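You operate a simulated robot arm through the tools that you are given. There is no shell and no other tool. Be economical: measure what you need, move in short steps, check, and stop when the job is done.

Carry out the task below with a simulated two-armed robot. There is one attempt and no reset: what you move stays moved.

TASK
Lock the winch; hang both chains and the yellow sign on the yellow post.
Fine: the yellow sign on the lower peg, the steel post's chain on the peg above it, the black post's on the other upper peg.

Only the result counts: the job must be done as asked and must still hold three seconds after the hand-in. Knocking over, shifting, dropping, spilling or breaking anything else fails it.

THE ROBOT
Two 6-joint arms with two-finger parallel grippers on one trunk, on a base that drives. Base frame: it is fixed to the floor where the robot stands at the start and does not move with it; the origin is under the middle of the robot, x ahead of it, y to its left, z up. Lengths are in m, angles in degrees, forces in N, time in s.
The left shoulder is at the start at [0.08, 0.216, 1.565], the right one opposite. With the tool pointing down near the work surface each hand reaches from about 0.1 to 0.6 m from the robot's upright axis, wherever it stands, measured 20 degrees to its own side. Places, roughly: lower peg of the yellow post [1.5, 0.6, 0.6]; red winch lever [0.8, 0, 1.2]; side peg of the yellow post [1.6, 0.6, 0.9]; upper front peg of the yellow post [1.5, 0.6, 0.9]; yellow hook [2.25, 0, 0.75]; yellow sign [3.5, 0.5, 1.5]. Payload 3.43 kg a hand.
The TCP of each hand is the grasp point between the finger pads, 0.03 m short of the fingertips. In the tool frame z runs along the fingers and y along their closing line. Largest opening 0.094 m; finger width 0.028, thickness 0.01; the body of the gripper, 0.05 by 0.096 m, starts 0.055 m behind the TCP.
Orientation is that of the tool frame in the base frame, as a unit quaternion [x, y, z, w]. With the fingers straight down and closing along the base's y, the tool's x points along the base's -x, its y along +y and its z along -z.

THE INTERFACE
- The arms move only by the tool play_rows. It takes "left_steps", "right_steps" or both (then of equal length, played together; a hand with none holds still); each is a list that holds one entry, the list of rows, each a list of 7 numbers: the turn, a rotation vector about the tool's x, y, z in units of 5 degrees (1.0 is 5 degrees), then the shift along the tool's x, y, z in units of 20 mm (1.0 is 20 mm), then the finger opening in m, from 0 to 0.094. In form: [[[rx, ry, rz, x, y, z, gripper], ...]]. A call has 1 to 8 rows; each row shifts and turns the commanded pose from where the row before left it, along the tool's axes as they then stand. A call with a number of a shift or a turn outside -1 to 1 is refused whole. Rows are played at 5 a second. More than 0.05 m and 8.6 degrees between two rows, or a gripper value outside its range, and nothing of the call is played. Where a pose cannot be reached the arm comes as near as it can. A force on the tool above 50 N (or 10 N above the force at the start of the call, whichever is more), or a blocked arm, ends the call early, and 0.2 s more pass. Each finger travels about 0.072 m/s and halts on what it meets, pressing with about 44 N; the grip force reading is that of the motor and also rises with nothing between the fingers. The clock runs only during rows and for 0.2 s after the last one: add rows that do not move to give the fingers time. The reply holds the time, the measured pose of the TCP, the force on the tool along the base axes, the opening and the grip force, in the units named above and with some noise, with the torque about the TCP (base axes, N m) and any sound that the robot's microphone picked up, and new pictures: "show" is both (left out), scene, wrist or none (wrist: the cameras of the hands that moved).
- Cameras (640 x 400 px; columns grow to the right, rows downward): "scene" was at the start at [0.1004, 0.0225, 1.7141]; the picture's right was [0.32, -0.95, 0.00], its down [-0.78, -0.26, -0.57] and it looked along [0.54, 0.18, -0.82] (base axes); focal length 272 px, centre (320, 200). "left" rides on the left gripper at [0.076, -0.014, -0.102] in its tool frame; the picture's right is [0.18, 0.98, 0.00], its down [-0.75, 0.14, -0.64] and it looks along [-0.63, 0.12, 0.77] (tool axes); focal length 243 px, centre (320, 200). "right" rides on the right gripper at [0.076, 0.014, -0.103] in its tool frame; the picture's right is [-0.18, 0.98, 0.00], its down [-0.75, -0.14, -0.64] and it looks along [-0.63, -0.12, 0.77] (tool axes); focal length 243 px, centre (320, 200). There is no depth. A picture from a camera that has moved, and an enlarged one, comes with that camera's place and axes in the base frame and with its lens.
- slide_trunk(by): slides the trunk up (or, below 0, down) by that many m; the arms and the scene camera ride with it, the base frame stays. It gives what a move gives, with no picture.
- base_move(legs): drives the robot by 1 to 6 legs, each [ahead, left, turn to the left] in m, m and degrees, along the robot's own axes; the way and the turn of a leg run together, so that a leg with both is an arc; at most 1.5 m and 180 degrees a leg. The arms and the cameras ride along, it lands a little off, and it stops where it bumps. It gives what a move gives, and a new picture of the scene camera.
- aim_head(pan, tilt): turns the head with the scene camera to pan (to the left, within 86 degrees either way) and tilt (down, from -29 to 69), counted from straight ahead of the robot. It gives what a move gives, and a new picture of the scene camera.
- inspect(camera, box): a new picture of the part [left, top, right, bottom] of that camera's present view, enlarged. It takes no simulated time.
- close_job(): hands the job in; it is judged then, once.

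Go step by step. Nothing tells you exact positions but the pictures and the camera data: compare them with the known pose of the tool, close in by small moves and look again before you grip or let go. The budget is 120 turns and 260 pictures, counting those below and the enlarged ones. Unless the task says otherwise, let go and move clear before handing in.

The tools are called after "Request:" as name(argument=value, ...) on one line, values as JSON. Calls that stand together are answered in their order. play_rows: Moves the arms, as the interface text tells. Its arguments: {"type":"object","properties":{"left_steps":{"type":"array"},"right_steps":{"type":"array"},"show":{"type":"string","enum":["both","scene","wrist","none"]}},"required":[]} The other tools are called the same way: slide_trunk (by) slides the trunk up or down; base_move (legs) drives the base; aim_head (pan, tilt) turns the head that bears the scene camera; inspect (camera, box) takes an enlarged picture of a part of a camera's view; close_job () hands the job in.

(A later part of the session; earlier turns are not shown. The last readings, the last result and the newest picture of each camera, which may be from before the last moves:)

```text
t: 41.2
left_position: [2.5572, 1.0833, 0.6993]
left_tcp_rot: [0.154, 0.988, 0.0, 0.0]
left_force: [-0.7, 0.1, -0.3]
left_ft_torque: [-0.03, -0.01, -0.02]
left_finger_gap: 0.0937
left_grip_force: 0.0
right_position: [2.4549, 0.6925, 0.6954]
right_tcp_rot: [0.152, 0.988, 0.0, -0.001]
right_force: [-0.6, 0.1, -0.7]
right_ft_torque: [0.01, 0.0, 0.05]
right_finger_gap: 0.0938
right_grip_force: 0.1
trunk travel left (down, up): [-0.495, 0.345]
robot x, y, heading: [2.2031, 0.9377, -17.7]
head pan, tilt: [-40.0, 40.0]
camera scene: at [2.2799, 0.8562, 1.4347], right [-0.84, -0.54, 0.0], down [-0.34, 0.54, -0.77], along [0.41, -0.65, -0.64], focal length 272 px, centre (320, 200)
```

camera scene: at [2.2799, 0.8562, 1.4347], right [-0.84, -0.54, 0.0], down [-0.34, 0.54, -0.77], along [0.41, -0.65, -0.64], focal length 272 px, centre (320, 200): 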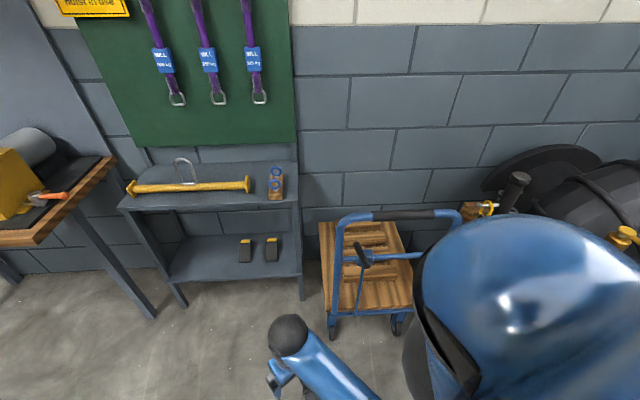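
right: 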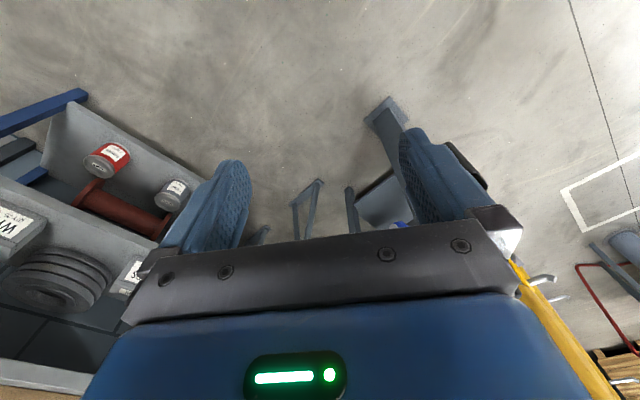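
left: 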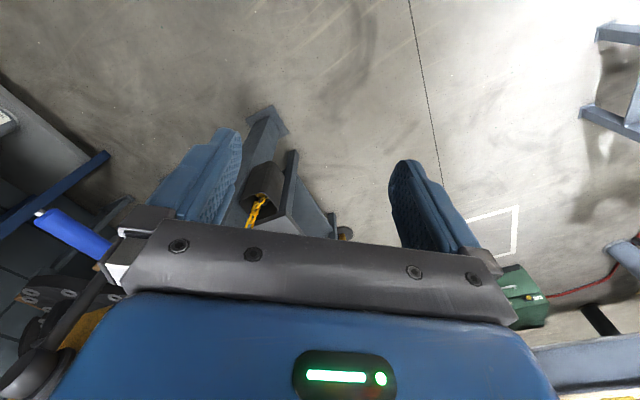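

Request:
base_move(legs=[[0, 0, -38], [0.1, 0.6, 0], [0.15, 0.28, 0]])

Request:
slide_trunk(by=0.2)

Request:
aim_head(pan=0, tilt=20)

```text
t: 48.2
left_position: [3.4366, 1.0854, 0.6992]
left_tcp_rot: [0.478, 0.878, 0.0, 0.001]
left_force: [0.8, -0.2, -0.6]
left_ft_torque: [0.0, 0.0, 0.0]
left_finger_gap: 0.0938
left_grip_force: 0.0
right_position: [3.1086, 0.8485, 0.6952]
right_tcp_rot: [0.478, 0.878, 0.0, -0.001]
right_force: [-0.6, 0.6, 0.4]
right_ft_torque: [-0.02, 0.02, 0.01]
right_finger_gap: 0.0938
right_grip_force: 0.0
trunk travel left (down, up): [-0.495, 0.345]
robot x, y, heading: [3.0674, 1.1987, -57.0]
head pan, tilt: [-40.0, 40.0]
camera scene: at [3.0776, 1.0876, 1.4347], right [-0.99, 0.12, 0.0], down [0.08, 0.64, -0.77], along [-0.09, -0.76, -0.64], focal length 272 px, centre (320, 200)
```

scene: 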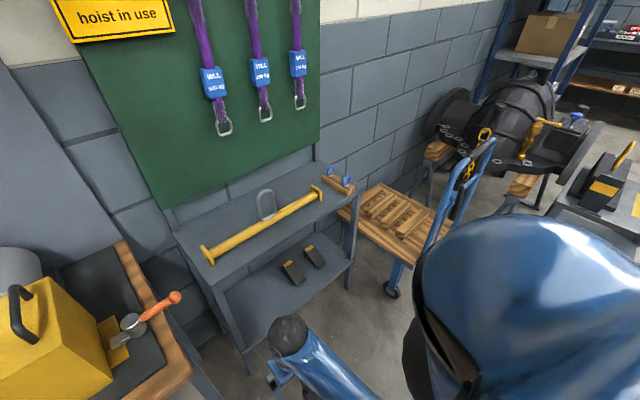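

```text
t: 50.4
left_position: [3.4362, 1.0854, 0.8996]
left_tcp_rot: [0.478, 0.879, -0.001, -0.001]
left_force: [0.0, 0.1, 0.1]
left_ft_torque: [-0.01, -0.01, 0.0]
left_finger_gap: 0.0939
left_grip_force: 0.2
right_position: [3.1098, 0.8473, 0.8965]
right_tcp_rot: [0.478, 0.878, 0.001, -0.002]
right_force: [-0.5, 0.7, 0.3]
right_ft_torque: [0.01, 0.0, -0.01]
right_finger_gap: 0.094
right_grip_force: 0.1
trunk travel left (down, up): [-0.695, 0.145]
robot x, y, heading: [3.0697, 1.1939, -57.3]
head pan, tilt: [-40.0, 40.0]
```

```text
t: 51.4
left_position: [3.4359, 1.0853, 0.899]
left_tcp_rot: [0.478, 0.879, 0.0, 0.001]
left_force: [0.1, -0.1, 0.1]
left_ft_torque: [-0.03, -0.04, 0.05]
left_finger_gap: 0.094
left_grip_force: 0.0
right_position: [3.1094, 0.8477, 0.896]
right_tcp_rot: [0.478, 0.878, 0.0, -0.001]
right_force: [-0.1, 0.5, -0.9]
right_ft_torque: [0.01, 0.01, 0.0]
right_finger_gap: 0.0938
right_grip_force: 0.1
trunk travel left (down, up): [-0.695, 0.145]
robot x, y, heading: [3.0688, 1.1977, -57.1]
head pan, tilt: [0.0, 20.0]
camera scene: at [3.1388, 1.0938, 1.6661], right [-0.84, -0.54, 0.0], down [-0.19, 0.29, -0.94], along [0.51, -0.79, -0.34], focal length 272 px, centre (320, 200)
```

scene: 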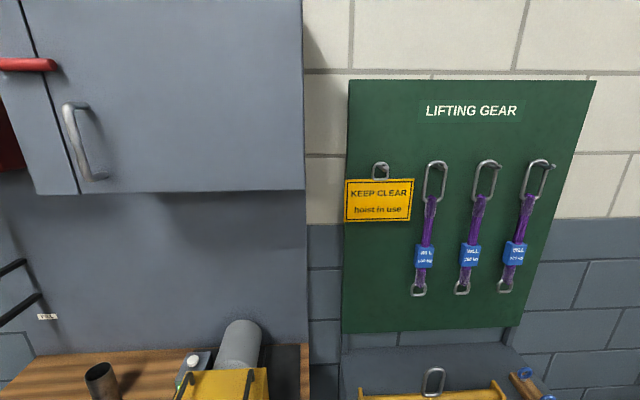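

Request:
inspect(camera="scene", box=[335, 150, 425, 230])

Request:
inspect(camera="scene", box=[400, 140, 580, 310])

```text
5.00 times, centred on (380, 190) of scene
camera zoom: at [3.1388, 1.0938, 1.6661], right [-0.84, -0.54, 0.0], down [-0.19, 0.29, -0.94], along [0.51, -0.79, -0.34], focal length 1362 px, centre (20, 250)
```

zoom: 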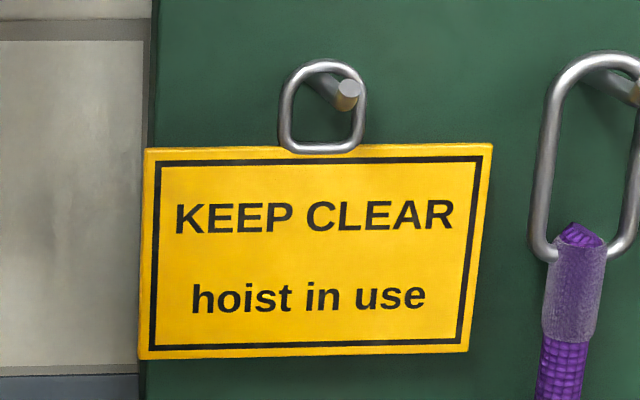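

```text
2.35 times, centred on (490, 225) of scene
camera zoom: at [3.1388, 1.0938, 1.6661], right [-0.84, -0.54, 0.0], down [-0.19, 0.29, -0.94], along [0.51, -0.79, -0.34], focal length 641 px, centre (-80, 141)
```

zoom: 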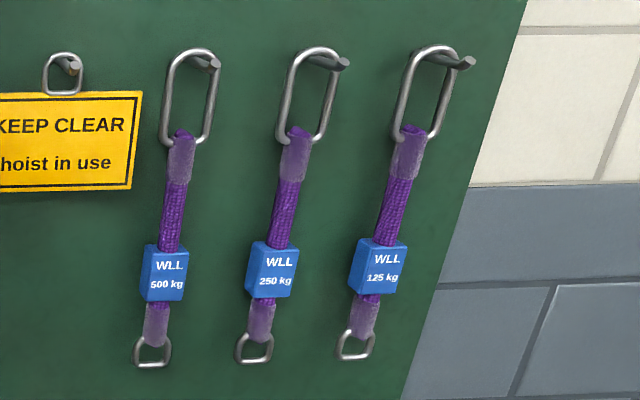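

The sign hangs by a small ring on an upturned peg; I'll take the ring between the fingers of the right hand, hand pitched forward. First I edge nearer, raise the trunk, and tilt the hand.

Request:
base_move(legs=[[0.08, 0, 0]])

Request:
slide_trunk(by=0.14)

Request:
play_rows(right_steps=[[[0, -1, 0, -0.09, 0, -1, 0.094], [0, -1, 0, -0.17, 0, -0.98, 0.094], [0, -1, 0, -0.26, 0, -0.97, 0.094], [0, -1, 0, -0.34, 0, -0.94, 0.094], [0, -1, 0, -0.42, 0, -0.91, 0.094], [0, -1, 0, -0.5, 0, -0.87, 0.094], [0, -1, 0, -0.57, 0, -0.82, 0.094], [0, -1, 0, -0.64, 0, -0.77, 0.094]]], show="none")

Request:
play_rows(right_steps=[[[0, -1, 0, -1, 0, 0, 0.094], [0, -1, 0, -1, 0, 0, 0.094], [0, -1, 0, -1, 0, 0, 0.094], [0, -1, 0, -1, 0, 0, 0.094], [0, 0, 0, -1, 0, 0, 0.094], [0, 0, 0, -1, 0, 0, 0.094], [0, 0, 0, -1, 0, 0, 0.094], [0, 0, 0, -1, 0, 0, 0.094]]])

```text
t: 52.5
left_position: [3.4759, 1.0243, 0.9003]
left_tcp_rot: [0.477, 0.879, -0.001, 0.002]
left_force: [-0.8, 1.0, 0.1]
left_ft_torque: [-0.07, 0.0, -0.03]
left_finger_gap: 0.0939
left_grip_force: 0.1
right_position: [3.1481, 0.7868, 0.8981]
right_tcp_rot: [0.477, 0.879, -0.001, 0.001]
right_force: [0.2, 0.1, -0.2]
right_ft_torque: [-0.02, -0.01, 0.04]
right_finger_gap: 0.0941
right_grip_force: 0.1
trunk travel left (down, up): [-0.695, 0.145]
robot x, y, heading: [3.1097, 1.1314, -57.2]
head pan, tilt: [0.0, 20.0]
camera scene: at [3.1762, 1.0361, 1.6669], right [-0.84, -0.54, 0.0], down [-0.18, 0.28, -0.94], along [0.51, -0.79, -0.34], focal length 272 px, centre (320, 200)
```

scene: 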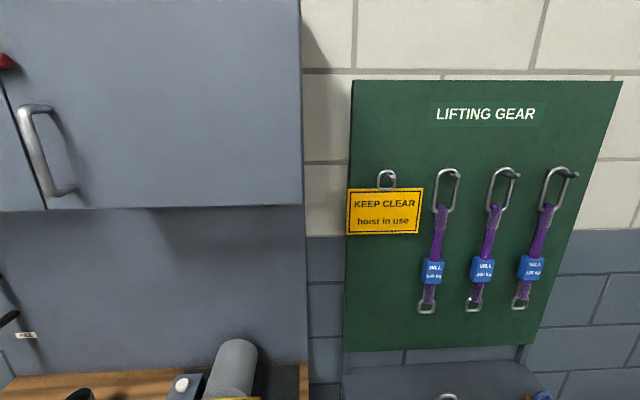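

```text
t: 54.2
left_position: [3.4767, 1.0216, 1.0401]
left_tcp_rot: [0.478, 0.878, 0.0, 0.0]
left_force: [0.1, -0.3, -1.1]
left_ft_torque: [0.03, 0.0, -0.01]
left_finger_gap: 0.094
left_grip_force: 0.0
right_position: [3.1507, 0.7834, 1.0367]
right_tcp_rot: [0.477, 0.879, 0.0, -0.002]
right_force: [-0.1, 0.0, -0.7]
right_ft_torque: [0.01, 0.05, -0.02]
right_finger_gap: 0.0939
right_grip_force: 0.1
trunk travel left (down, up): [-0.835, 0.005]
robot x, y, heading: [3.1121, 1.1294, -56.9]
head pan, tilt: [0.0, 20.0]
```

```text
t: 56.0
left_position: [3.4776, 1.0213, 1.0399]
left_tcp_rot: [0.478, 0.879, 0.001, 0.0]
left_force: [0.3, -0.2, 0.2]
left_ft_torque: [-0.01, -0.01, 0.0]
left_finger_gap: 0.094
left_grip_force: 0.0
right_position: [3.197, 0.7466, 1.1428]
right_tcp_rot: [0.449, 0.826, -0.163, 0.299]
right_force: [0.3, -0.1, -0.8]
right_ft_torque: [0.03, -0.03, -0.01]
right_finger_gap: 0.0939
right_grip_force: 0.0
right hand out of reach, approached as far as the arm can: row 4, 5, 6, 7, 8
trunk travel left (down, up): [-0.835, 0.005]
robot x, y, heading: [3.1113, 1.1321, -56.9]
head pan, tilt: [0.0, 20.0]
```

```text
t: 57.8
left_position: [3.4778, 1.0196, 1.0389]
left_tcp_rot: [0.478, 0.878, 0.0, 0.0]
left_force: [-0.5, 0.5, -0.1]
left_ft_torque: [-0.02, -0.02, 0.01]
left_finger_gap: 0.0941
left_grip_force: 0.0
right_position: [3.2582, 0.6606, 1.2633]
right_tcp_rot: [0.414, 0.762, -0.238, 0.437]
right_force: [0.1, -0.1, 0.0]
right_ft_torque: [-0.05, -0.02, 0.01]
right_finger_gap: 0.0939
right_grip_force: 0.0
right hand out of reach, approached as far as the arm can: row 6, 7
trunk travel left (down, up): [-0.835, 0.005]
robot x, y, heading: [3.1131, 1.1341, -57.0]
head pan, tilt: [0.0, 20.0]
camera scene: at [3.1816, 1.0287, 1.8061], right [-0.84, -0.54, 0.0], down [-0.19, 0.29, -0.94], along [0.51, -0.79, -0.34], focal length 272 px, centre (320, 200)
camera right: at [3.2003, 0.7747, 1.2489], right [0.88, 0.46, 0.16], down [-0.21, 0.07, 0.97], along [0.43, -0.89, 0.16], focal length 243 px, centre (320, 200)
```

scene: 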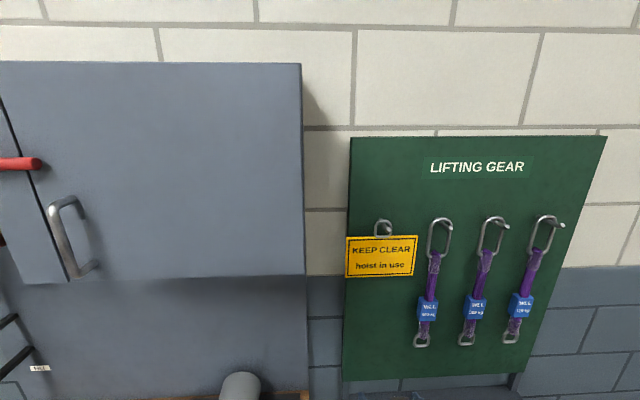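
right: 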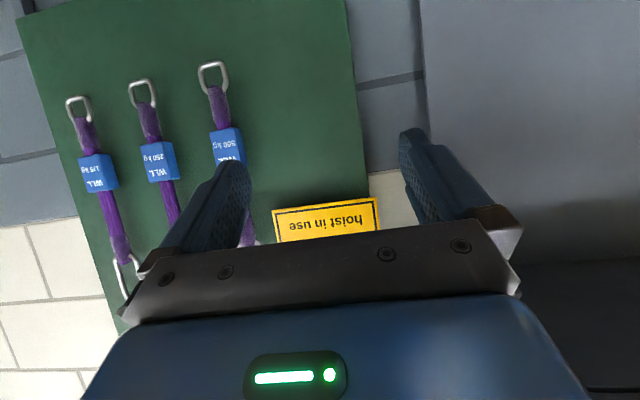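

Request:
play_rows(right_steps=[[[0, 0, 0, -0.945, -0.117, 0.25, 0.094], [0, 0, 0, -0.945, -0.117, 0.25, 0.094], [0, 0, 0, -0.945, -0.117, 0.25, 0.094], [0, 0, 0, -0.945, -0.117, 0.25, 0.094], [0, 0, 0, -0.945, -0.117, 0.25, 0.094], [0, 0, 0, -0.945, -0.117, 0.25, 0.094], [0, 0, 0, -0.945, -0.117, 0.25, 0.094], [0, 0, 0, -0.945, -0.117, 0.25, 0.094]]], show="none")

Request:
play_rows(right_steps=[[[0, 0, 0, -0.945, -0.117, 0.25, 0.094], [0, 0, 0, -0.945, -0.117, 0.25, 0.094], [0, 0, 0, -0.945, -0.117, 0.25, 0.094], [0, 0, 0, -0.945, -0.117, 0.25, 0.094], [0, 0, 0, -0.945, -0.117, 0.25, 0.094], [0, 0, 0, -0.945, -0.117, 0.25, 0.094], [0, 0, 0, -0.945, -0.117, 0.25, 0.094], [0, 0, 0, -0.945, -0.117, 0.25, 0.094]]])

```text
t: 59.6
left_position: [3.4776, 1.02, 1.0391]
left_tcp_rot: [0.478, 0.878, -0.001, -0.001]
left_force: [-0.5, -1.4, 0.3]
left_ft_torque: [0.03, 0.02, -0.04]
left_finger_gap: 0.094
left_grip_force: 0.0
right_position: [3.3025, 0.5597, 1.3747]
right_tcp_rot: [0.413, 0.762, -0.237, 0.438]
right_force: [-0.8, -0.3, -0.4]
right_ft_torque: [-0.02, 0.0, -0.05]
right_finger_gap: 0.0939
right_grip_force: 0.0
trunk travel left (down, up): [-0.835, 0.005]
robot x, y, heading: [3.1126, 1.1336, -57.2]
head pan, tilt: [0.0, 20.0]
```

```text
t: 61.4
left_position: [3.4767, 1.0201, 1.0386]
left_tcp_rot: [0.477, 0.879, 0.0, 0.0]
left_force: [-0.2, 0.1, -0.1]
left_ft_torque: [-0.02, 0.0, 0.03]
left_finger_gap: 0.094
left_grip_force: 0.0
right_position: [3.3467, 0.4563, 1.487]
right_tcp_rot: [0.413, 0.762, -0.239, 0.439]
right_force: [-0.6, 0.2, 0.7]
right_ft_torque: [0.03, -0.01, 0.0]
right_finger_gap: 0.094
right_grip_force: 0.0
trunk travel left (down, up): [-0.835, 0.005]
robot x, y, heading: [3.1122, 1.1368, -57.0]
head pan, tilt: [0.0, 20.0]
camera scene: at [3.1812, 1.0287, 1.8061], right [-0.84, -0.54, 0.0], down [-0.19, 0.29, -0.94], along [0.51, -0.79, -0.34], focal length 272 px, centre (320, 200)
camera right: at [3.2889, 0.5702, 1.4725], right [0.88, 0.46, 0.16], down [-0.21, 0.07, 0.97], along [0.43, -0.89, 0.16], focal length 243 px, centre (320, 200)
```

scene: 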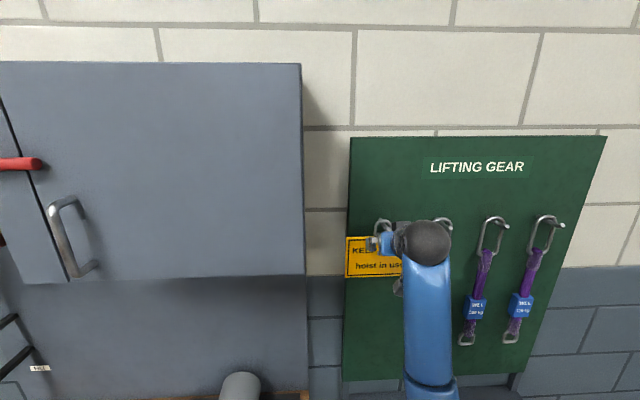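
right: 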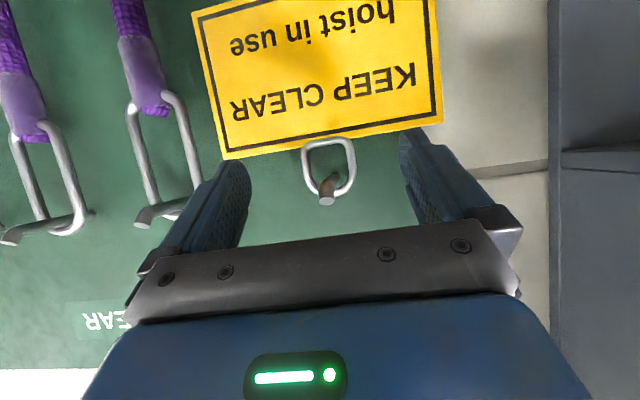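

Request:
play_rows(right_steps=[[[0, 0, 0, -0.51, 0, 0.88, 0.094], [0, 0, 0, -0.51, 0, 0.88, 0.094], [0, 0, 0, -0.51, 0, 0.88, 0.094], [0, 0, 0, -0.51, 0, 0.88, 0.094]]], show="wrist")

Request:
inspect(camera="right", box=[200, 80, 460, 260])

Request:
inspect(camera="scene", box=[340, 200, 440, 300])

```text
t: 62.4
left_position: [3.4785, 1.0198, 1.0394]
left_tcp_rot: [0.478, 0.878, 0.0, 0.0]
left_force: [0.1, -0.2, 0.2]
left_ft_torque: [-0.02, 0.01, -0.02]
left_finger_gap: 0.0942
left_grip_force: 0.1
right_position: [3.3913, 0.3876, 1.4857]
right_tcp_rot: [0.414, 0.761, -0.239, 0.438]
right_force: [-0.6, -0.1, 0.0]
right_ft_torque: [-0.01, 0.01, -0.02]
right_finger_gap: 0.0938
right_grip_force: 0.2
trunk travel left (down, up): [-0.835, 0.005]
robot x, y, heading: [3.1103, 1.1311, -56.9]
head pan, tilt: [0.0, 20.0]
camera right: at [3.3327, 0.5011, 1.4714], right [0.88, 0.46, 0.16], down [-0.21, 0.07, 0.97], along [0.43, -0.89, 0.16], focal length 243 px, centre (320, 200)
```

right: 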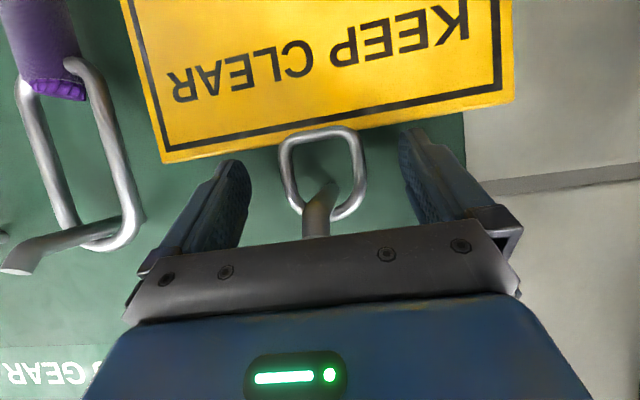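

```text
2.22 times, centred on (330, 170) of right
camera zoom: at [3.3327, 0.5011, 1.4714], right [0.88, 0.46, 0.16], down [-0.21, 0.07, 0.97], along [0.43, -0.89, 0.16], focal length 539 px, centre (298, 267)
```

zoom: 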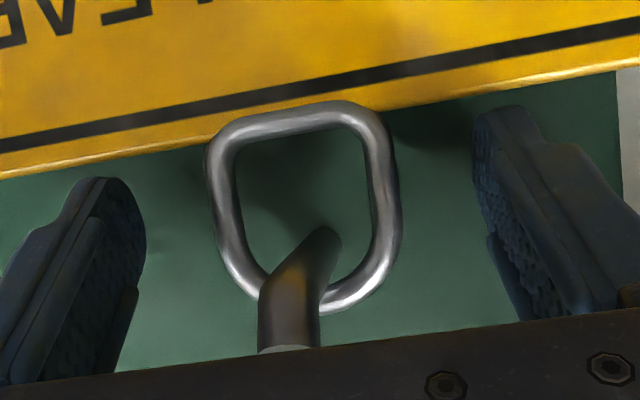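

```text
4.00 times, centred on (390, 250) of scene
camera zoom: at [3.1811, 1.0287, 1.8061], right [-0.84, -0.54, 0.0], down [-0.19, 0.29, -0.94], along [0.51, -0.79, -0.34], focal length 1090 px, centre (40, 0)
```

zoom: 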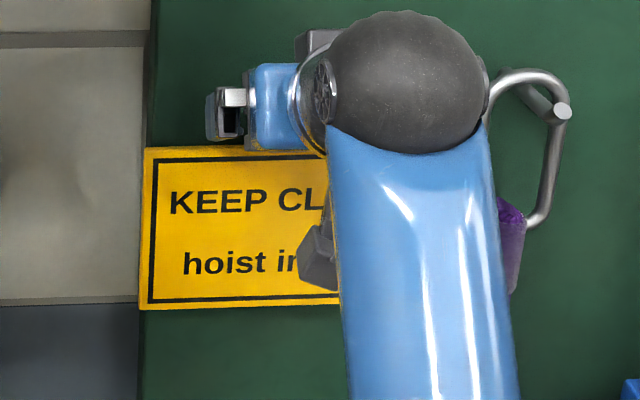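

Request:
play_rows(right_steps=[[[0, 0, 0, -0.5, 0, 0.87, 0.094], [0, 0, 0, 0, 0, 0, 0.07], [0, 0, 0, 0, 0, 0, 0.06], [0, 0, 0, 0, 0, 0, 0.05], [0, 0, 0, 0, 0, 0, 0.04], [0, 0, 0, 0, 0, 0, 0.03], [0, 0, 0, 0, 0, 0, 0.03]]], show="wrist")

Request:
inspect(camera="right", box=[200, 80, 460, 260])

```text
t: 64.0
left_position: [3.4757, 1.0288, 1.042]
left_tcp_rot: [0.478, 0.878, -0.003, 0.003]
left_force: [0.3, 0.3, -0.3]
left_ft_torque: [0.0, 0.01, 0.02]
left_finger_gap: 0.0939
left_grip_force: 0.0
right_position: [3.398, 0.3821, 1.4918]
right_tcp_rot: [0.413, 0.759, -0.242, 0.441]
right_force: [-4.6, 24.1, 7.0]
right_ft_torque: [0.0, -0.09, 0.91]
right_finger_gap: 0.0502
right_grip_force: 44.1
trunk travel left (down, up): [-0.835, 0.005]
robot x, y, heading: [3.1135, 1.1323, -57.0]
head pan, tilt: [0.0, 20.0]
camera right: at [3.3417, 0.4952, 1.4774], right [0.87, 0.46, 0.16], down [-0.22, 0.08, 0.97], along [0.43, -0.89, 0.17], focal length 243 px, centre (320, 200)
```

right: 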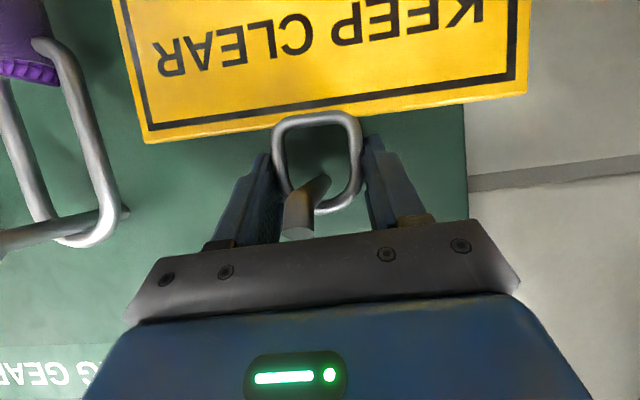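

```text
2.22 times, centred on (330, 170) of right
camera zoom: at [3.3417, 0.4952, 1.4774], right [0.87, 0.46, 0.16], down [-0.22, 0.08, 0.97], along [0.43, -0.89, 0.17], focal length 539 px, centre (298, 267)
```

zoom: 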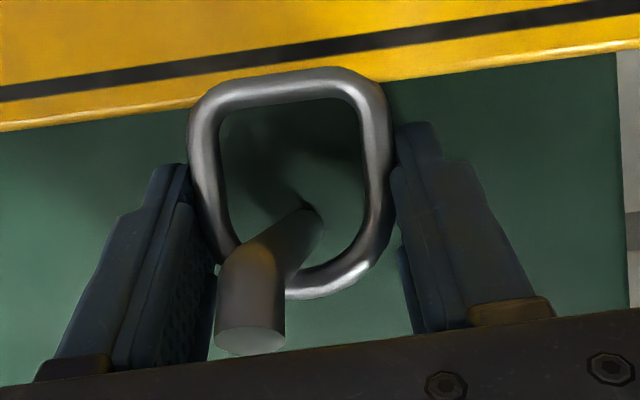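

Request:
play_rows(right_steps=[[[0, 0, 0, -0.3, 0, -0.5, 0.03], [0, 0, 0, -0.35, 0, -0.2, 0.03], [0, 0, 0, -0.35, 0, -0.2, 0.03]]], show="wrist")

Request:
inspect(camera="right", box=[200, 80, 460, 260])

```text
t: 64.8
left_position: [3.4754, 1.0219, 1.0412]
left_tcp_rot: [0.479, 0.878, 0.001, 0.001]
left_force: [-0.1, 0.1, 0.7]
left_ft_torque: [-0.01, 0.02, 0.02]
left_finger_gap: 0.0941
left_grip_force: 0.0
right_position: [3.3926, 0.3764, 1.5146]
right_tcp_rot: [0.414, 0.76, -0.24, 0.439]
right_force: [-10.5, 10.0, -6.0]
right_ft_torque: [0.13, 0.21, 0.28]
right_finger_gap: 0.05
right_grip_force: 43.9
trunk travel left (down, up): [-0.835, 0.005]
robot x, y, heading: [3.1102, 1.1332, -57.0]
head pan, tilt: [0.0, 20.0]
camera right: at [3.3353, 0.4907, 1.4996], right [0.88, 0.45, 0.16], down [-0.21, 0.07, 0.97], along [0.43, -0.89, 0.16], focal length 243 px, centre (320, 200)
```

right: 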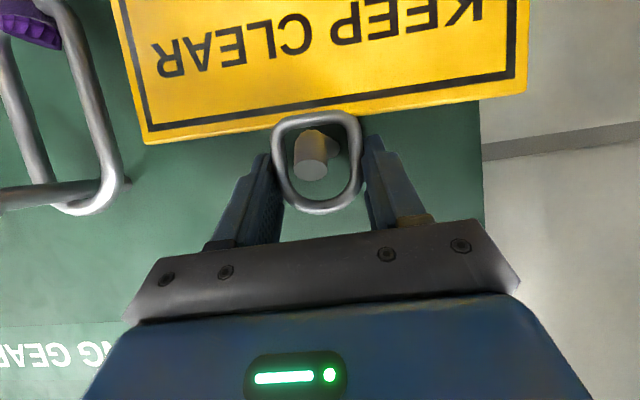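

```text
2.22 times, centred on (330, 170) of right
camera zoom: at [3.3353, 0.4907, 1.4996], right [0.88, 0.45, 0.16], down [-0.21, 0.07, 0.97], along [0.43, -0.89, 0.16], focal length 539 px, centre (298, 267)
```

zoom: 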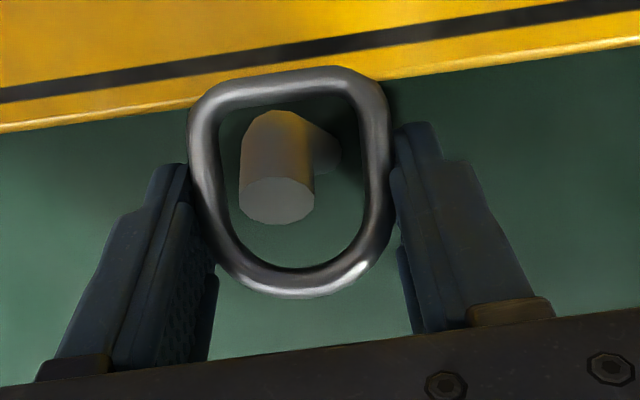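

Request:
play_rows(right_steps=[[[0, 0, 0, 0.45, 0, -0.6, 0.03], [0, 0, 0, 0.375, 0, -0.65, 0.03], [0, 0, 0, 0.375, 0, -0.65, 0.03], [0, 0, 0, 0.375, 0, -0.65, 0.03]]], show="wrist")

```text
t: 65.8
left_position: [3.4783, 1.0216, 1.0384]
left_tcp_rot: [0.478, 0.878, 0.001, -0.001]
left_force: [-0.5, -0.2, 0.5]
left_ft_torque: [0.01, 0.01, -0.02]
left_finger_gap: 0.0938
left_grip_force: 0.2
right_position: [3.3658, 0.4264, 1.5109]
right_tcp_rot: [0.413, 0.762, -0.238, 0.438]
right_force: [-0.7, 0.3, -1.9]
right_ft_torque: [-0.04, -0.02, 0.0]
right_finger_gap: 0.0499
right_grip_force: 44.5
trunk travel left (down, up): [-0.835, 0.005]
robot x, y, heading: [3.1131, 1.1292, -57.1]
head pan, tilt: [0.0, 20.0]
camera right: at [3.3092, 0.5395, 1.4963], right [0.88, 0.46, 0.16], down [-0.21, 0.07, 0.97], along [0.43, -0.89, 0.16], focal length 243 px, centre (320, 200)
```

right: 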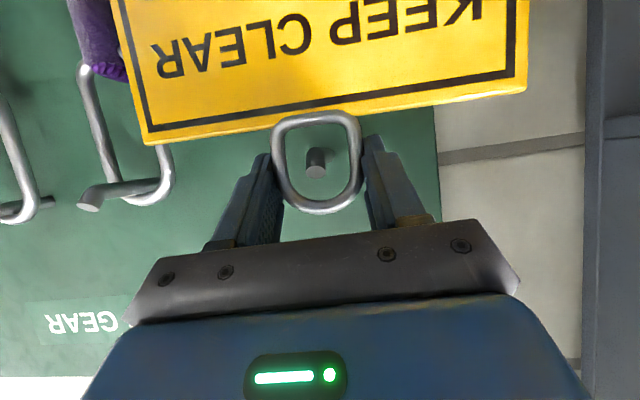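

The sign is off its peg and held by its ring. I'll pull the arm back and drive back the way I came.

Request:
play_rows(right_steps=[[[0, 0, 0, 0.577, 0, -1, 0.03], [0, 0, 0, 0.577, 0, -1, 0.03], [0, 0, 0, 0.577, 0, -1, 0.03], [0, 0, 0, 0.577, 0, -1, 0.03], [0, 0, 0, 0.577, 0, -1, 0.03], [0, 0, 0, 0.577, 0, -1, 0.03], [0, 0, 0, 0.577, 0, -1, 0.03], [0, 0, 0, 0.577, 0, -1, 0.03]]], show="none")

Request:
play_rows(right_steps=[[[0, 0, 0, 1, 0, -0.3, 0.03], [0, 0, 0, 1, 0, -0.3, 0.03], [0, 0, 0, 1, 0, -0.3, 0.03], [0, 0, 0, 1, 0, -0.3, 0.03], [0, 0, 0, 1, 0, -0.3, 0.03], [0, 0, 0, 1, 0, -0.3, 0.03], [0, 0, 0, 1, 0, -0.3, 0.03], [0, 0, 0, 1, 0, -0.3, 0.03]]], show="scene")

Request:
base_move(legs=[[-0.2, -0.25, 0], [-0.13, -0.6, 0], [0, 0, 38.5]])

```text
t: 67.6
left_position: [3.4776, 1.0214, 1.0402]
left_tcp_rot: [0.478, 0.879, 0.0, 0.0]
left_force: [-0.3, -0.3, 0.2]
left_ft_torque: [0.01, -0.01, 0.03]
left_finger_gap: 0.0941
left_grip_force: 0.1
right_position: [3.2937, 0.5438, 1.4753]
right_tcp_rot: [0.413, 0.76, -0.24, 0.44]
right_force: [-0.4, 0.5, -1.7]
right_ft_torque: [0.03, 0.0, 0.02]
right_finger_gap: 0.0495
right_grip_force: 43.8
right hand out of reach, approached as far as the arm can: row 5, 6, 7, 8
trunk travel left (down, up): [-0.835, 0.005]
robot x, y, heading: [3.1117, 1.1335, -57.0]
head pan, tilt: [0.0, 20.0]
```

```text
t: 69.4
left_position: [3.4778, 1.0215, 1.0401]
left_tcp_rot: [0.478, 0.879, 0.0, 0.0]
left_force: [0.3, -0.9, -0.7]
left_ft_torque: [-0.04, -0.01, 0.03]
left_finger_gap: 0.0941
left_grip_force: 0.0
right_position: [3.2637, 0.6163, 1.3573]
right_tcp_rot: [0.414, 0.761, -0.239, 0.438]
right_force: [-0.1, 0.0, -2.4]
right_ft_torque: [0.02, -0.03, -0.01]
right_finger_gap: 0.0493
right_grip_force: 44.0
right hand out of reach, approached as far as the arm can: row 5, 6, 7, 8
trunk travel left (down, up): [-0.835, 0.005]
robot x, y, heading: [3.1132, 1.1336, -56.7]
head pan, tilt: [0.0, 20.0]
camera scene: at [3.1802, 1.0295, 1.8062], right [-0.84, -0.54, 0.0], down [-0.19, 0.29, -0.94], along [0.51, -0.79, -0.34], focal length 272 px, centre (320, 200)
```

scene: 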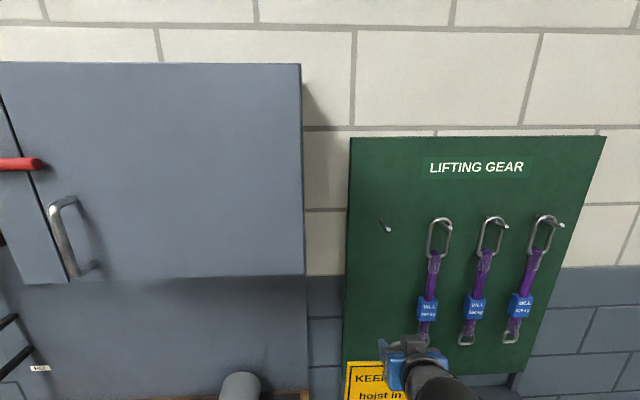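

```text
t: 76.4
left_position: [2.5648, 1.0867, 1.0399]
left_tcp_rot: [0.169, 0.986, 0.002, 0.0]
left_force: [0.3, 0.3, -0.2]
left_ft_torque: [0.0, 0.0, 0.02]
left_finger_gap: 0.0941
left_grip_force: 0.1
right_position: [2.6401, 0.636, 1.3565]
right_tcp_rot: [0.146, 0.855, -0.084, 0.491]
right_force: [-0.5, 1.0, -2.0]
right_ft_torque: [0.0, 0.03, 0.0]
right_finger_gap: 0.0492
right_grip_force: 44.1
trunk travel left (down, up): [-0.835, 0.005]
robot x, y, heading: [2.2029, 0.9555, -19.1]
head pan, tilt: [0.0, 20.0]
camera scene: at [2.324, 0.9112, 1.8061], right [-0.33, -0.94, 0.0], down [-0.32, 0.11, -0.94], along [0.89, -0.31, -0.34], focal length 272 px, centre (320, 200)
```

scene: 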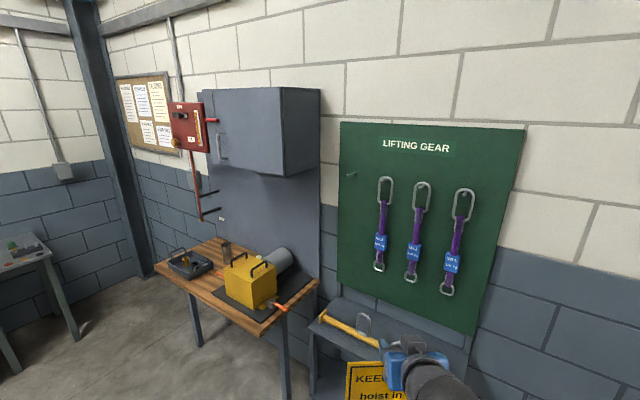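

Request:
base_move(legs=[[-0.453, -0.015, 0], [-0.454, -0.125, 0], [0, 0.04, -36.4]])

Request:
aim_head(pan=0, tilt=52)

```text
t: 83.3
left_position: [1.6959, 1.0577, 1.0387]
left_tcp_rot: [0.465, 0.885, 0.0, 0.0]
left_force: [-0.2, 0.3, -0.7]
left_ft_torque: [-0.03, -0.01, 0.0]
left_finger_gap: 0.0939
left_grip_force: 0.0
right_position: [1.4934, 0.6477, 1.3572]
right_tcp_rot: [0.403, 0.768, -0.232, 0.441]
right_force: [-0.6, 0.4, -1.4]
right_ft_torque: [0.0, 0.0, -0.02]
right_finger_gap: 0.0494
right_grip_force: 43.6
trunk travel left (down, up): [-0.835, 0.005]
robot x, y, heading: [1.3304, 1.1601, -55.6]
head pan, tilt: [0.0, 20.0]
camera scene: at [1.3983, 1.0579, 1.8061], right [-0.82, -0.57, 0.0], down [-0.19, 0.28, -0.94], along [0.53, -0.77, -0.34], focal length 272 px, centre (320, 200)
```

scene: 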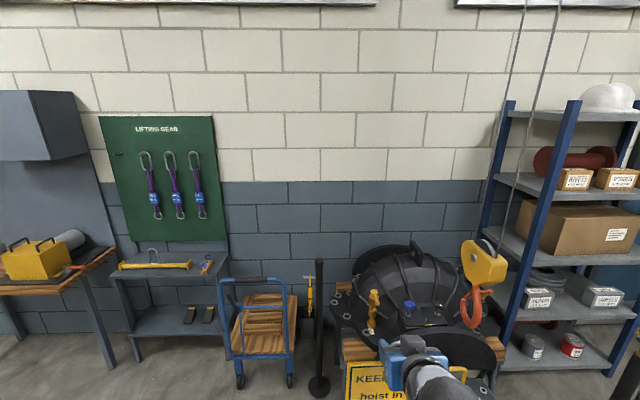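

```text
t: 84.2
left_position: [1.696, 1.0577, 1.0388]
left_tcp_rot: [0.465, 0.885, 0.0, 0.0]
left_force: [0.0, -0.2, 1.2]
left_ft_torque: [0.02, -0.03, 0.03]
left_finger_gap: 0.0938
left_grip_force: 0.1
right_position: [1.4924, 0.647, 1.3569]
right_tcp_rot: [0.402, 0.768, -0.231, 0.441]
right_force: [0.5, 0.1, -1.5]
right_ft_torque: [0.05, 0.06, 0.0]
right_finger_gap: 0.0495
right_grip_force: 43.8
trunk travel left (down, up): [-0.835, 0.005]
robot x, y, heading: [1.3278, 1.1599, -55.3]
head pan, tilt: [0.0, 52.0]
camera scene: at [1.3885, 1.0726, 1.7579], right [-0.82, -0.57, 0.0], down [-0.45, 0.65, -0.62], along [0.35, -0.51, -0.79], focal length 272 px, centre (320, 200)
```

scene: 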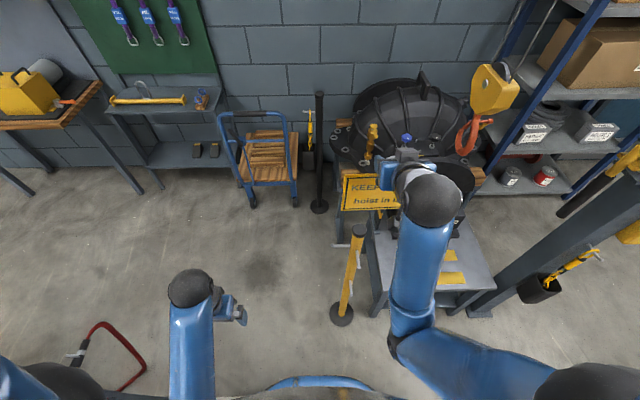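

Request:
inspect(camera="scene", box=[310, 215, 400, 335])

Request:
inspect(camera="scene", box=[480, 140, 640, 320])

Request:
inspect(camera="scene", box=[270, 80, 360, 220])

```text
3.33 times, centred on (355, 275) of scene
camera zoom: at [1.3885, 1.0726, 1.7579], right [-0.82, -0.57, 0.0], down [-0.45, 0.65, -0.62], along [0.35, -0.51, -0.79], focal length 908 px, centre (203, -50)
```

zoom: 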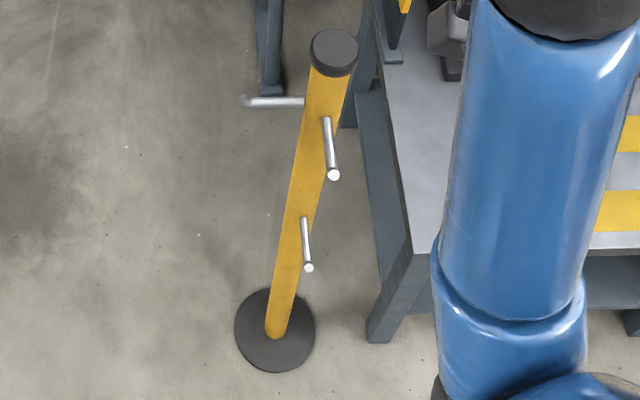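

```text
2.22 times, centred on (560, 230) of scene
camera zoom: at [1.3885, 1.0726, 1.7579], right [-0.82, -0.57, 0.0], down [-0.45, 0.65, -0.62], along [0.35, -0.51, -0.79], focal length 605 px, centre (-213, 133)
```

zoom: 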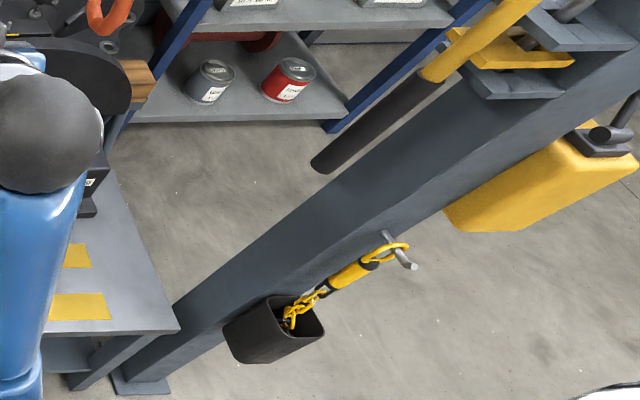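

```text
2.86 times, centred on (315, 150) of scene
camera zoom: at [1.3885, 1.0726, 1.7579], right [-0.82, -0.57, 0.0], down [-0.45, 0.65, -0.62], along [0.35, -0.51, -0.79], focal length 778 px, centre (334, 343)
```

zoom: 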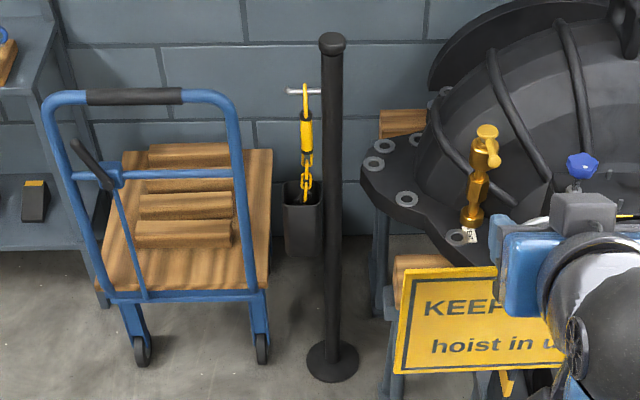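

The post's pegs are clear: the two front pegs point toward the robot, and the side peg points left. I'll back off a little, lower the trunk so the sign's ring comes to the lower peg's height, then look.

Request:
base_move(legs=[[-0.14, 0.02, 0]])

Request:
slide_trunk(by=-0.7)

Request:
play_rows(right_steps=[[[0, 0, 0, 0, 0, 0, 0.03]]])

```text
t: 85.6
left_position: [1.634, 1.1792, 1.0389]
left_tcp_rot: [0.466, 0.885, 0.001, -0.001]
left_force: [-1.1, -1.1, 0.1]
left_ft_torque: [0.06, 0.02, -0.01]
left_finger_gap: 0.094
left_grip_force: 0.0
right_position: [1.4323, 0.7675, 1.3548]
right_tcp_rot: [0.405, 0.768, -0.232, 0.439]
right_force: [-0.1, -0.6, -2.5]
right_ft_torque: [-0.01, 0.0, -0.02]
right_finger_gap: 0.0493
right_grip_force: 44.2
trunk travel left (down, up): [-0.835, 0.005]
robot x, y, heading: [1.2673, 1.2818, -55.3]
head pan, tilt: [0.0, 52.0]
camera scene: at [1.3295, 1.1907, 1.7574], right [-0.82, -0.57, 0.0], down [-0.45, 0.65, -0.61], along [0.35, -0.5, -0.79], focal length 272 px, centre (320, 200)
```

scene: 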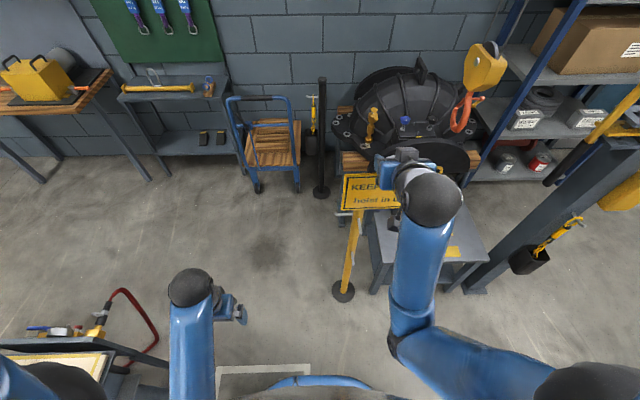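

```text
refused: -0.7 is not a number from -0.4 to 0.4
```

```text
t: 86.0
left_position: [1.6342, 1.1828, 1.0397]
left_tcp_rot: [0.465, 0.885, 0.001, 0.0]
left_force: [-0.7, 0.2, -0.1]
left_ft_torque: [0.02, 0.04, -0.02]
left_finger_gap: 0.094
left_grip_force: 0.1
right_position: [1.4305, 0.7728, 1.3577]
right_tcp_rot: [0.403, 0.767, -0.233, 0.441]
right_force: [-0.4, 0.7, -1.6]
right_ft_torque: [0.03, 0.04, 0.04]
right_finger_gap: 0.0494
right_grip_force: 43.3
trunk travel left (down, up): [-0.835, 0.005]
robot x, y, heading: [1.2659, 1.2809, -55.6]
head pan, tilt: [0.0, 52.0]
camera scene: at [1.326, 1.198, 1.758], right [-0.82, -0.57, 0.0], down [-0.45, 0.65, -0.62], along [0.35, -0.51, -0.79], focal length 272 px, centre (320, 200)
camera right: at [1.3697, 0.8843, 1.3431], right [0.86, 0.48, 0.16], down [-0.22, 0.07, 0.97], along [0.46, -0.87, 0.16], focal length 243 px, centre (320, 200)
```

scene: 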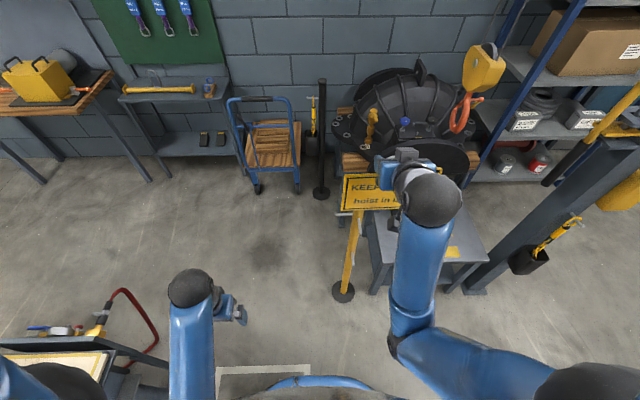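
right: 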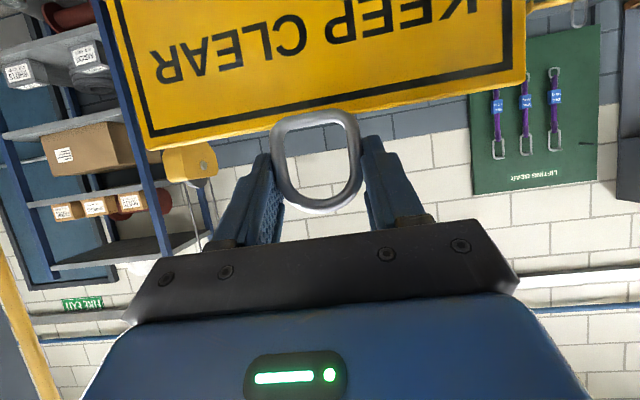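

Request:
slide_trunk(by=-0.4)

Request:
slide_trunk(by=-0.32)

Request:
play_rows(right_steps=[[[0, 0, 0, 0, 0, 0, 0.03]]])

```text
t: 89.8
left_position: [1.635, 1.1811, 0.64]
left_tcp_rot: [0.466, 0.885, 0.0, 0.0]
left_force: [0.5, -0.3, -0.7]
left_ft_torque: [-0.01, -0.02, -0.02]
left_finger_gap: 0.094
left_grip_force: 0.1
right_position: [1.4315, 0.7718, 0.9566]
right_tcp_rot: [0.403, 0.768, -0.232, 0.441]
right_force: [-0.6, 0.0, -2.1]
right_ft_torque: [0.01, 0.02, -0.01]
right_finger_gap: 0.0493
right_grip_force: 44.1
trunk travel left (down, up): [-0.435, 0.405]
robot x, y, heading: [1.2652, 1.2839, -55.5]
head pan, tilt: [0.0, 52.0]
```

```text
t: 93.0
left_position: [1.6341, 1.1824, 0.3196]
left_tcp_rot: [0.465, 0.885, 0.0, 0.0]
left_force: [0.1, -0.8, 0.8]
left_ft_torque: [-0.02, 0.01, 0.0]
left_finger_gap: 0.0939
left_grip_force: 0.0
right_position: [1.4313, 0.7711, 0.638]
right_tcp_rot: [0.404, 0.767, -0.233, 0.441]
right_force: [-0.1, -0.1, -1.3]
right_ft_torque: [0.0, 0.01, 0.0]
right_finger_gap: 0.0495
right_grip_force: 44.2
trunk travel left (down, up): [-0.115, 0.725]
robot x, y, heading: [1.2672, 1.2825, -55.5]
head pan, tilt: [0.0, 52.0]
```

```text
t: 93.4
left_position: [1.6344, 1.181, 0.3188]
left_tcp_rot: [0.466, 0.885, 0.0, 0.0]
left_force: [0.5, 0.1, -0.9]
left_ft_torque: [-0.01, 0.03, 0.01]
left_finger_gap: 0.094
left_grip_force: 0.1
right_position: [1.4301, 0.7714, 0.6358]
right_tcp_rot: [0.404, 0.767, -0.233, 0.441]
right_force: [0.2, 0.3, -1.8]
right_ft_torque: [0.01, 0.0, 0.0]
right_finger_gap: 0.0495
right_grip_force: 43.8
trunk travel left (down, up): [-0.115, 0.725]
robot x, y, heading: [1.2657, 1.2809, -55.6]
head pan, tilt: [0.0, 52.0]
camera scene: at [1.3266, 1.1966, 1.0379], right [-0.82, -0.57, 0.0], down [-0.45, 0.65, -0.62], along [0.35, -0.51, -0.79], focal length 272 px, centre (320, 200)
camera right: at [1.3702, 0.8832, 0.6228], right [0.86, 0.48, 0.16], down [-0.21, 0.07, 0.97], along [0.46, -0.87, 0.16], focal length 243 px, centre (320, 200)
```

scene: 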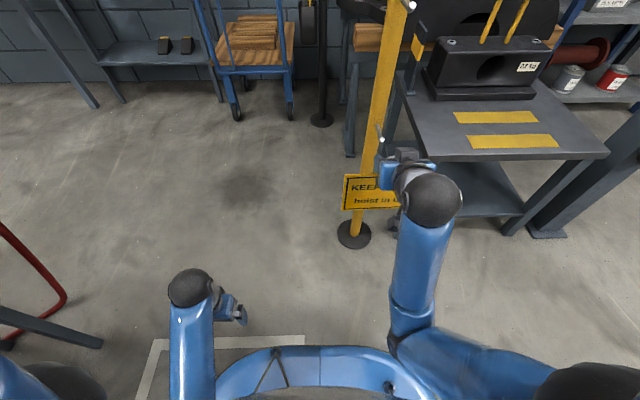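
right: 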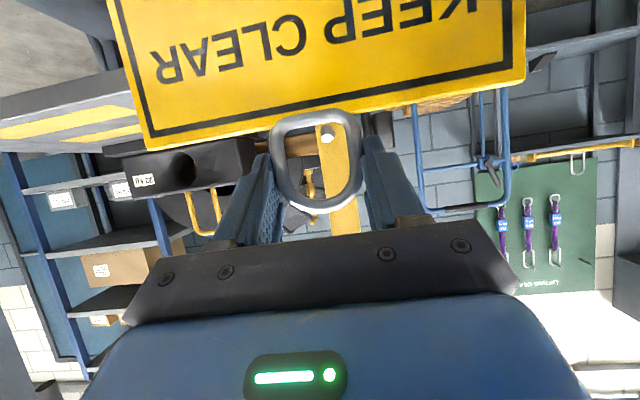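

Request:
inspect(camera="right", box=[240, 90, 400, 230])

Request:
aim_head(pan=-10, tilt=30)

Request:
inspect(camera="scene", box=[270, 120, 390, 260])

```text
2.86 times, centred on (320, 160) of right
camera zoom: at [1.3702, 0.8832, 0.6228], right [0.86, 0.48, 0.16], down [-0.21, 0.07, 0.97], along [0.46, -0.87, 0.16], focal length 693 px, centre (320, 314)
```

zoom: 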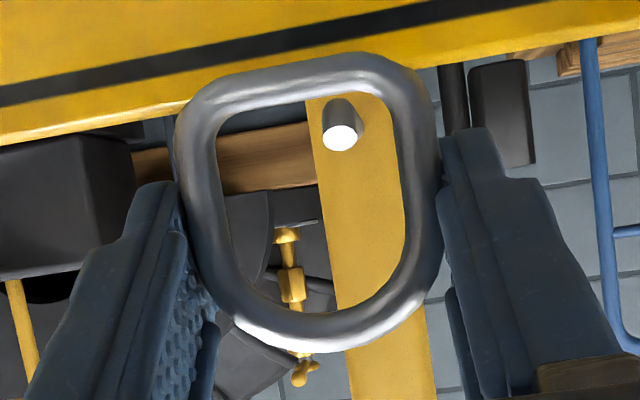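

```text
t: 94.2
left_position: [1.6343, 1.1819, 0.3195]
left_tcp_rot: [0.466, 0.885, 0.0, 0.001]
left_force: [-0.8, 0.2, 0.9]
left_ft_torque: [0.0, -0.01, 0.03]
left_finger_gap: 0.094
left_grip_force: 0.0
right_position: [1.4313, 0.772, 0.6369]
right_tcp_rot: [0.404, 0.767, -0.233, 0.441]
right_force: [0.6, -0.4, -1.9]
right_ft_torque: [0.0, 0.03, 0.0]
right_finger_gap: 0.0494
right_grip_force: 43.9
trunk travel left (down, up): [-0.115, 0.725]
robot x, y, heading: [1.2644, 1.284, -55.7]
head pan, tilt: [-10.0, 30.0]
camera scene: at [1.3216, 1.1762, 1.07], right [-0.91, -0.42, 0.0], down [-0.21, 0.46, -0.87], along [0.36, -0.79, -0.5], focal length 272 px, centre (320, 200)
```

scene: 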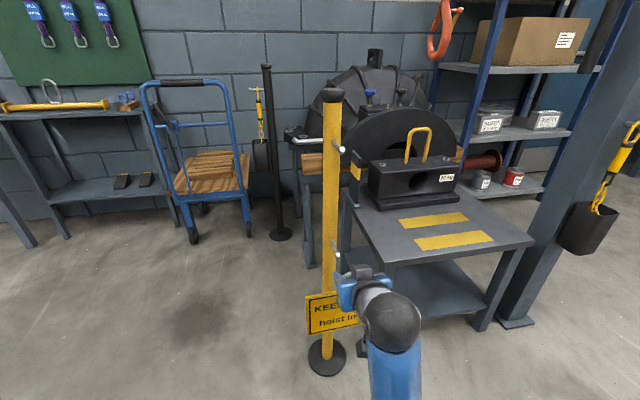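

```text
2.86 times, centred on (330, 190) of scene
camera zoom: at [1.3216, 1.1762, 1.07], right [-0.91, -0.42, 0.0], down [-0.21, 0.46, -0.87], along [0.36, -0.79, -0.5], focal length 778 px, centre (291, 229)
```

zoom: 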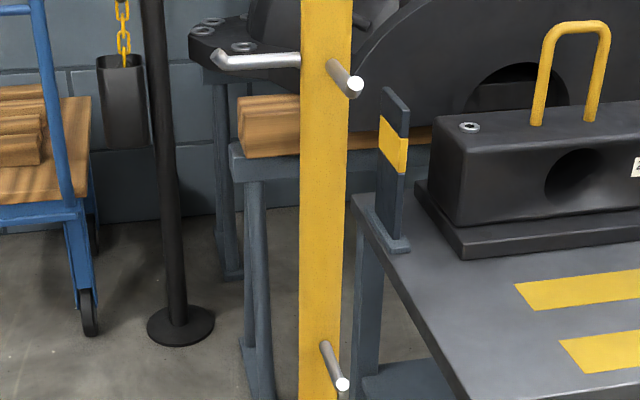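

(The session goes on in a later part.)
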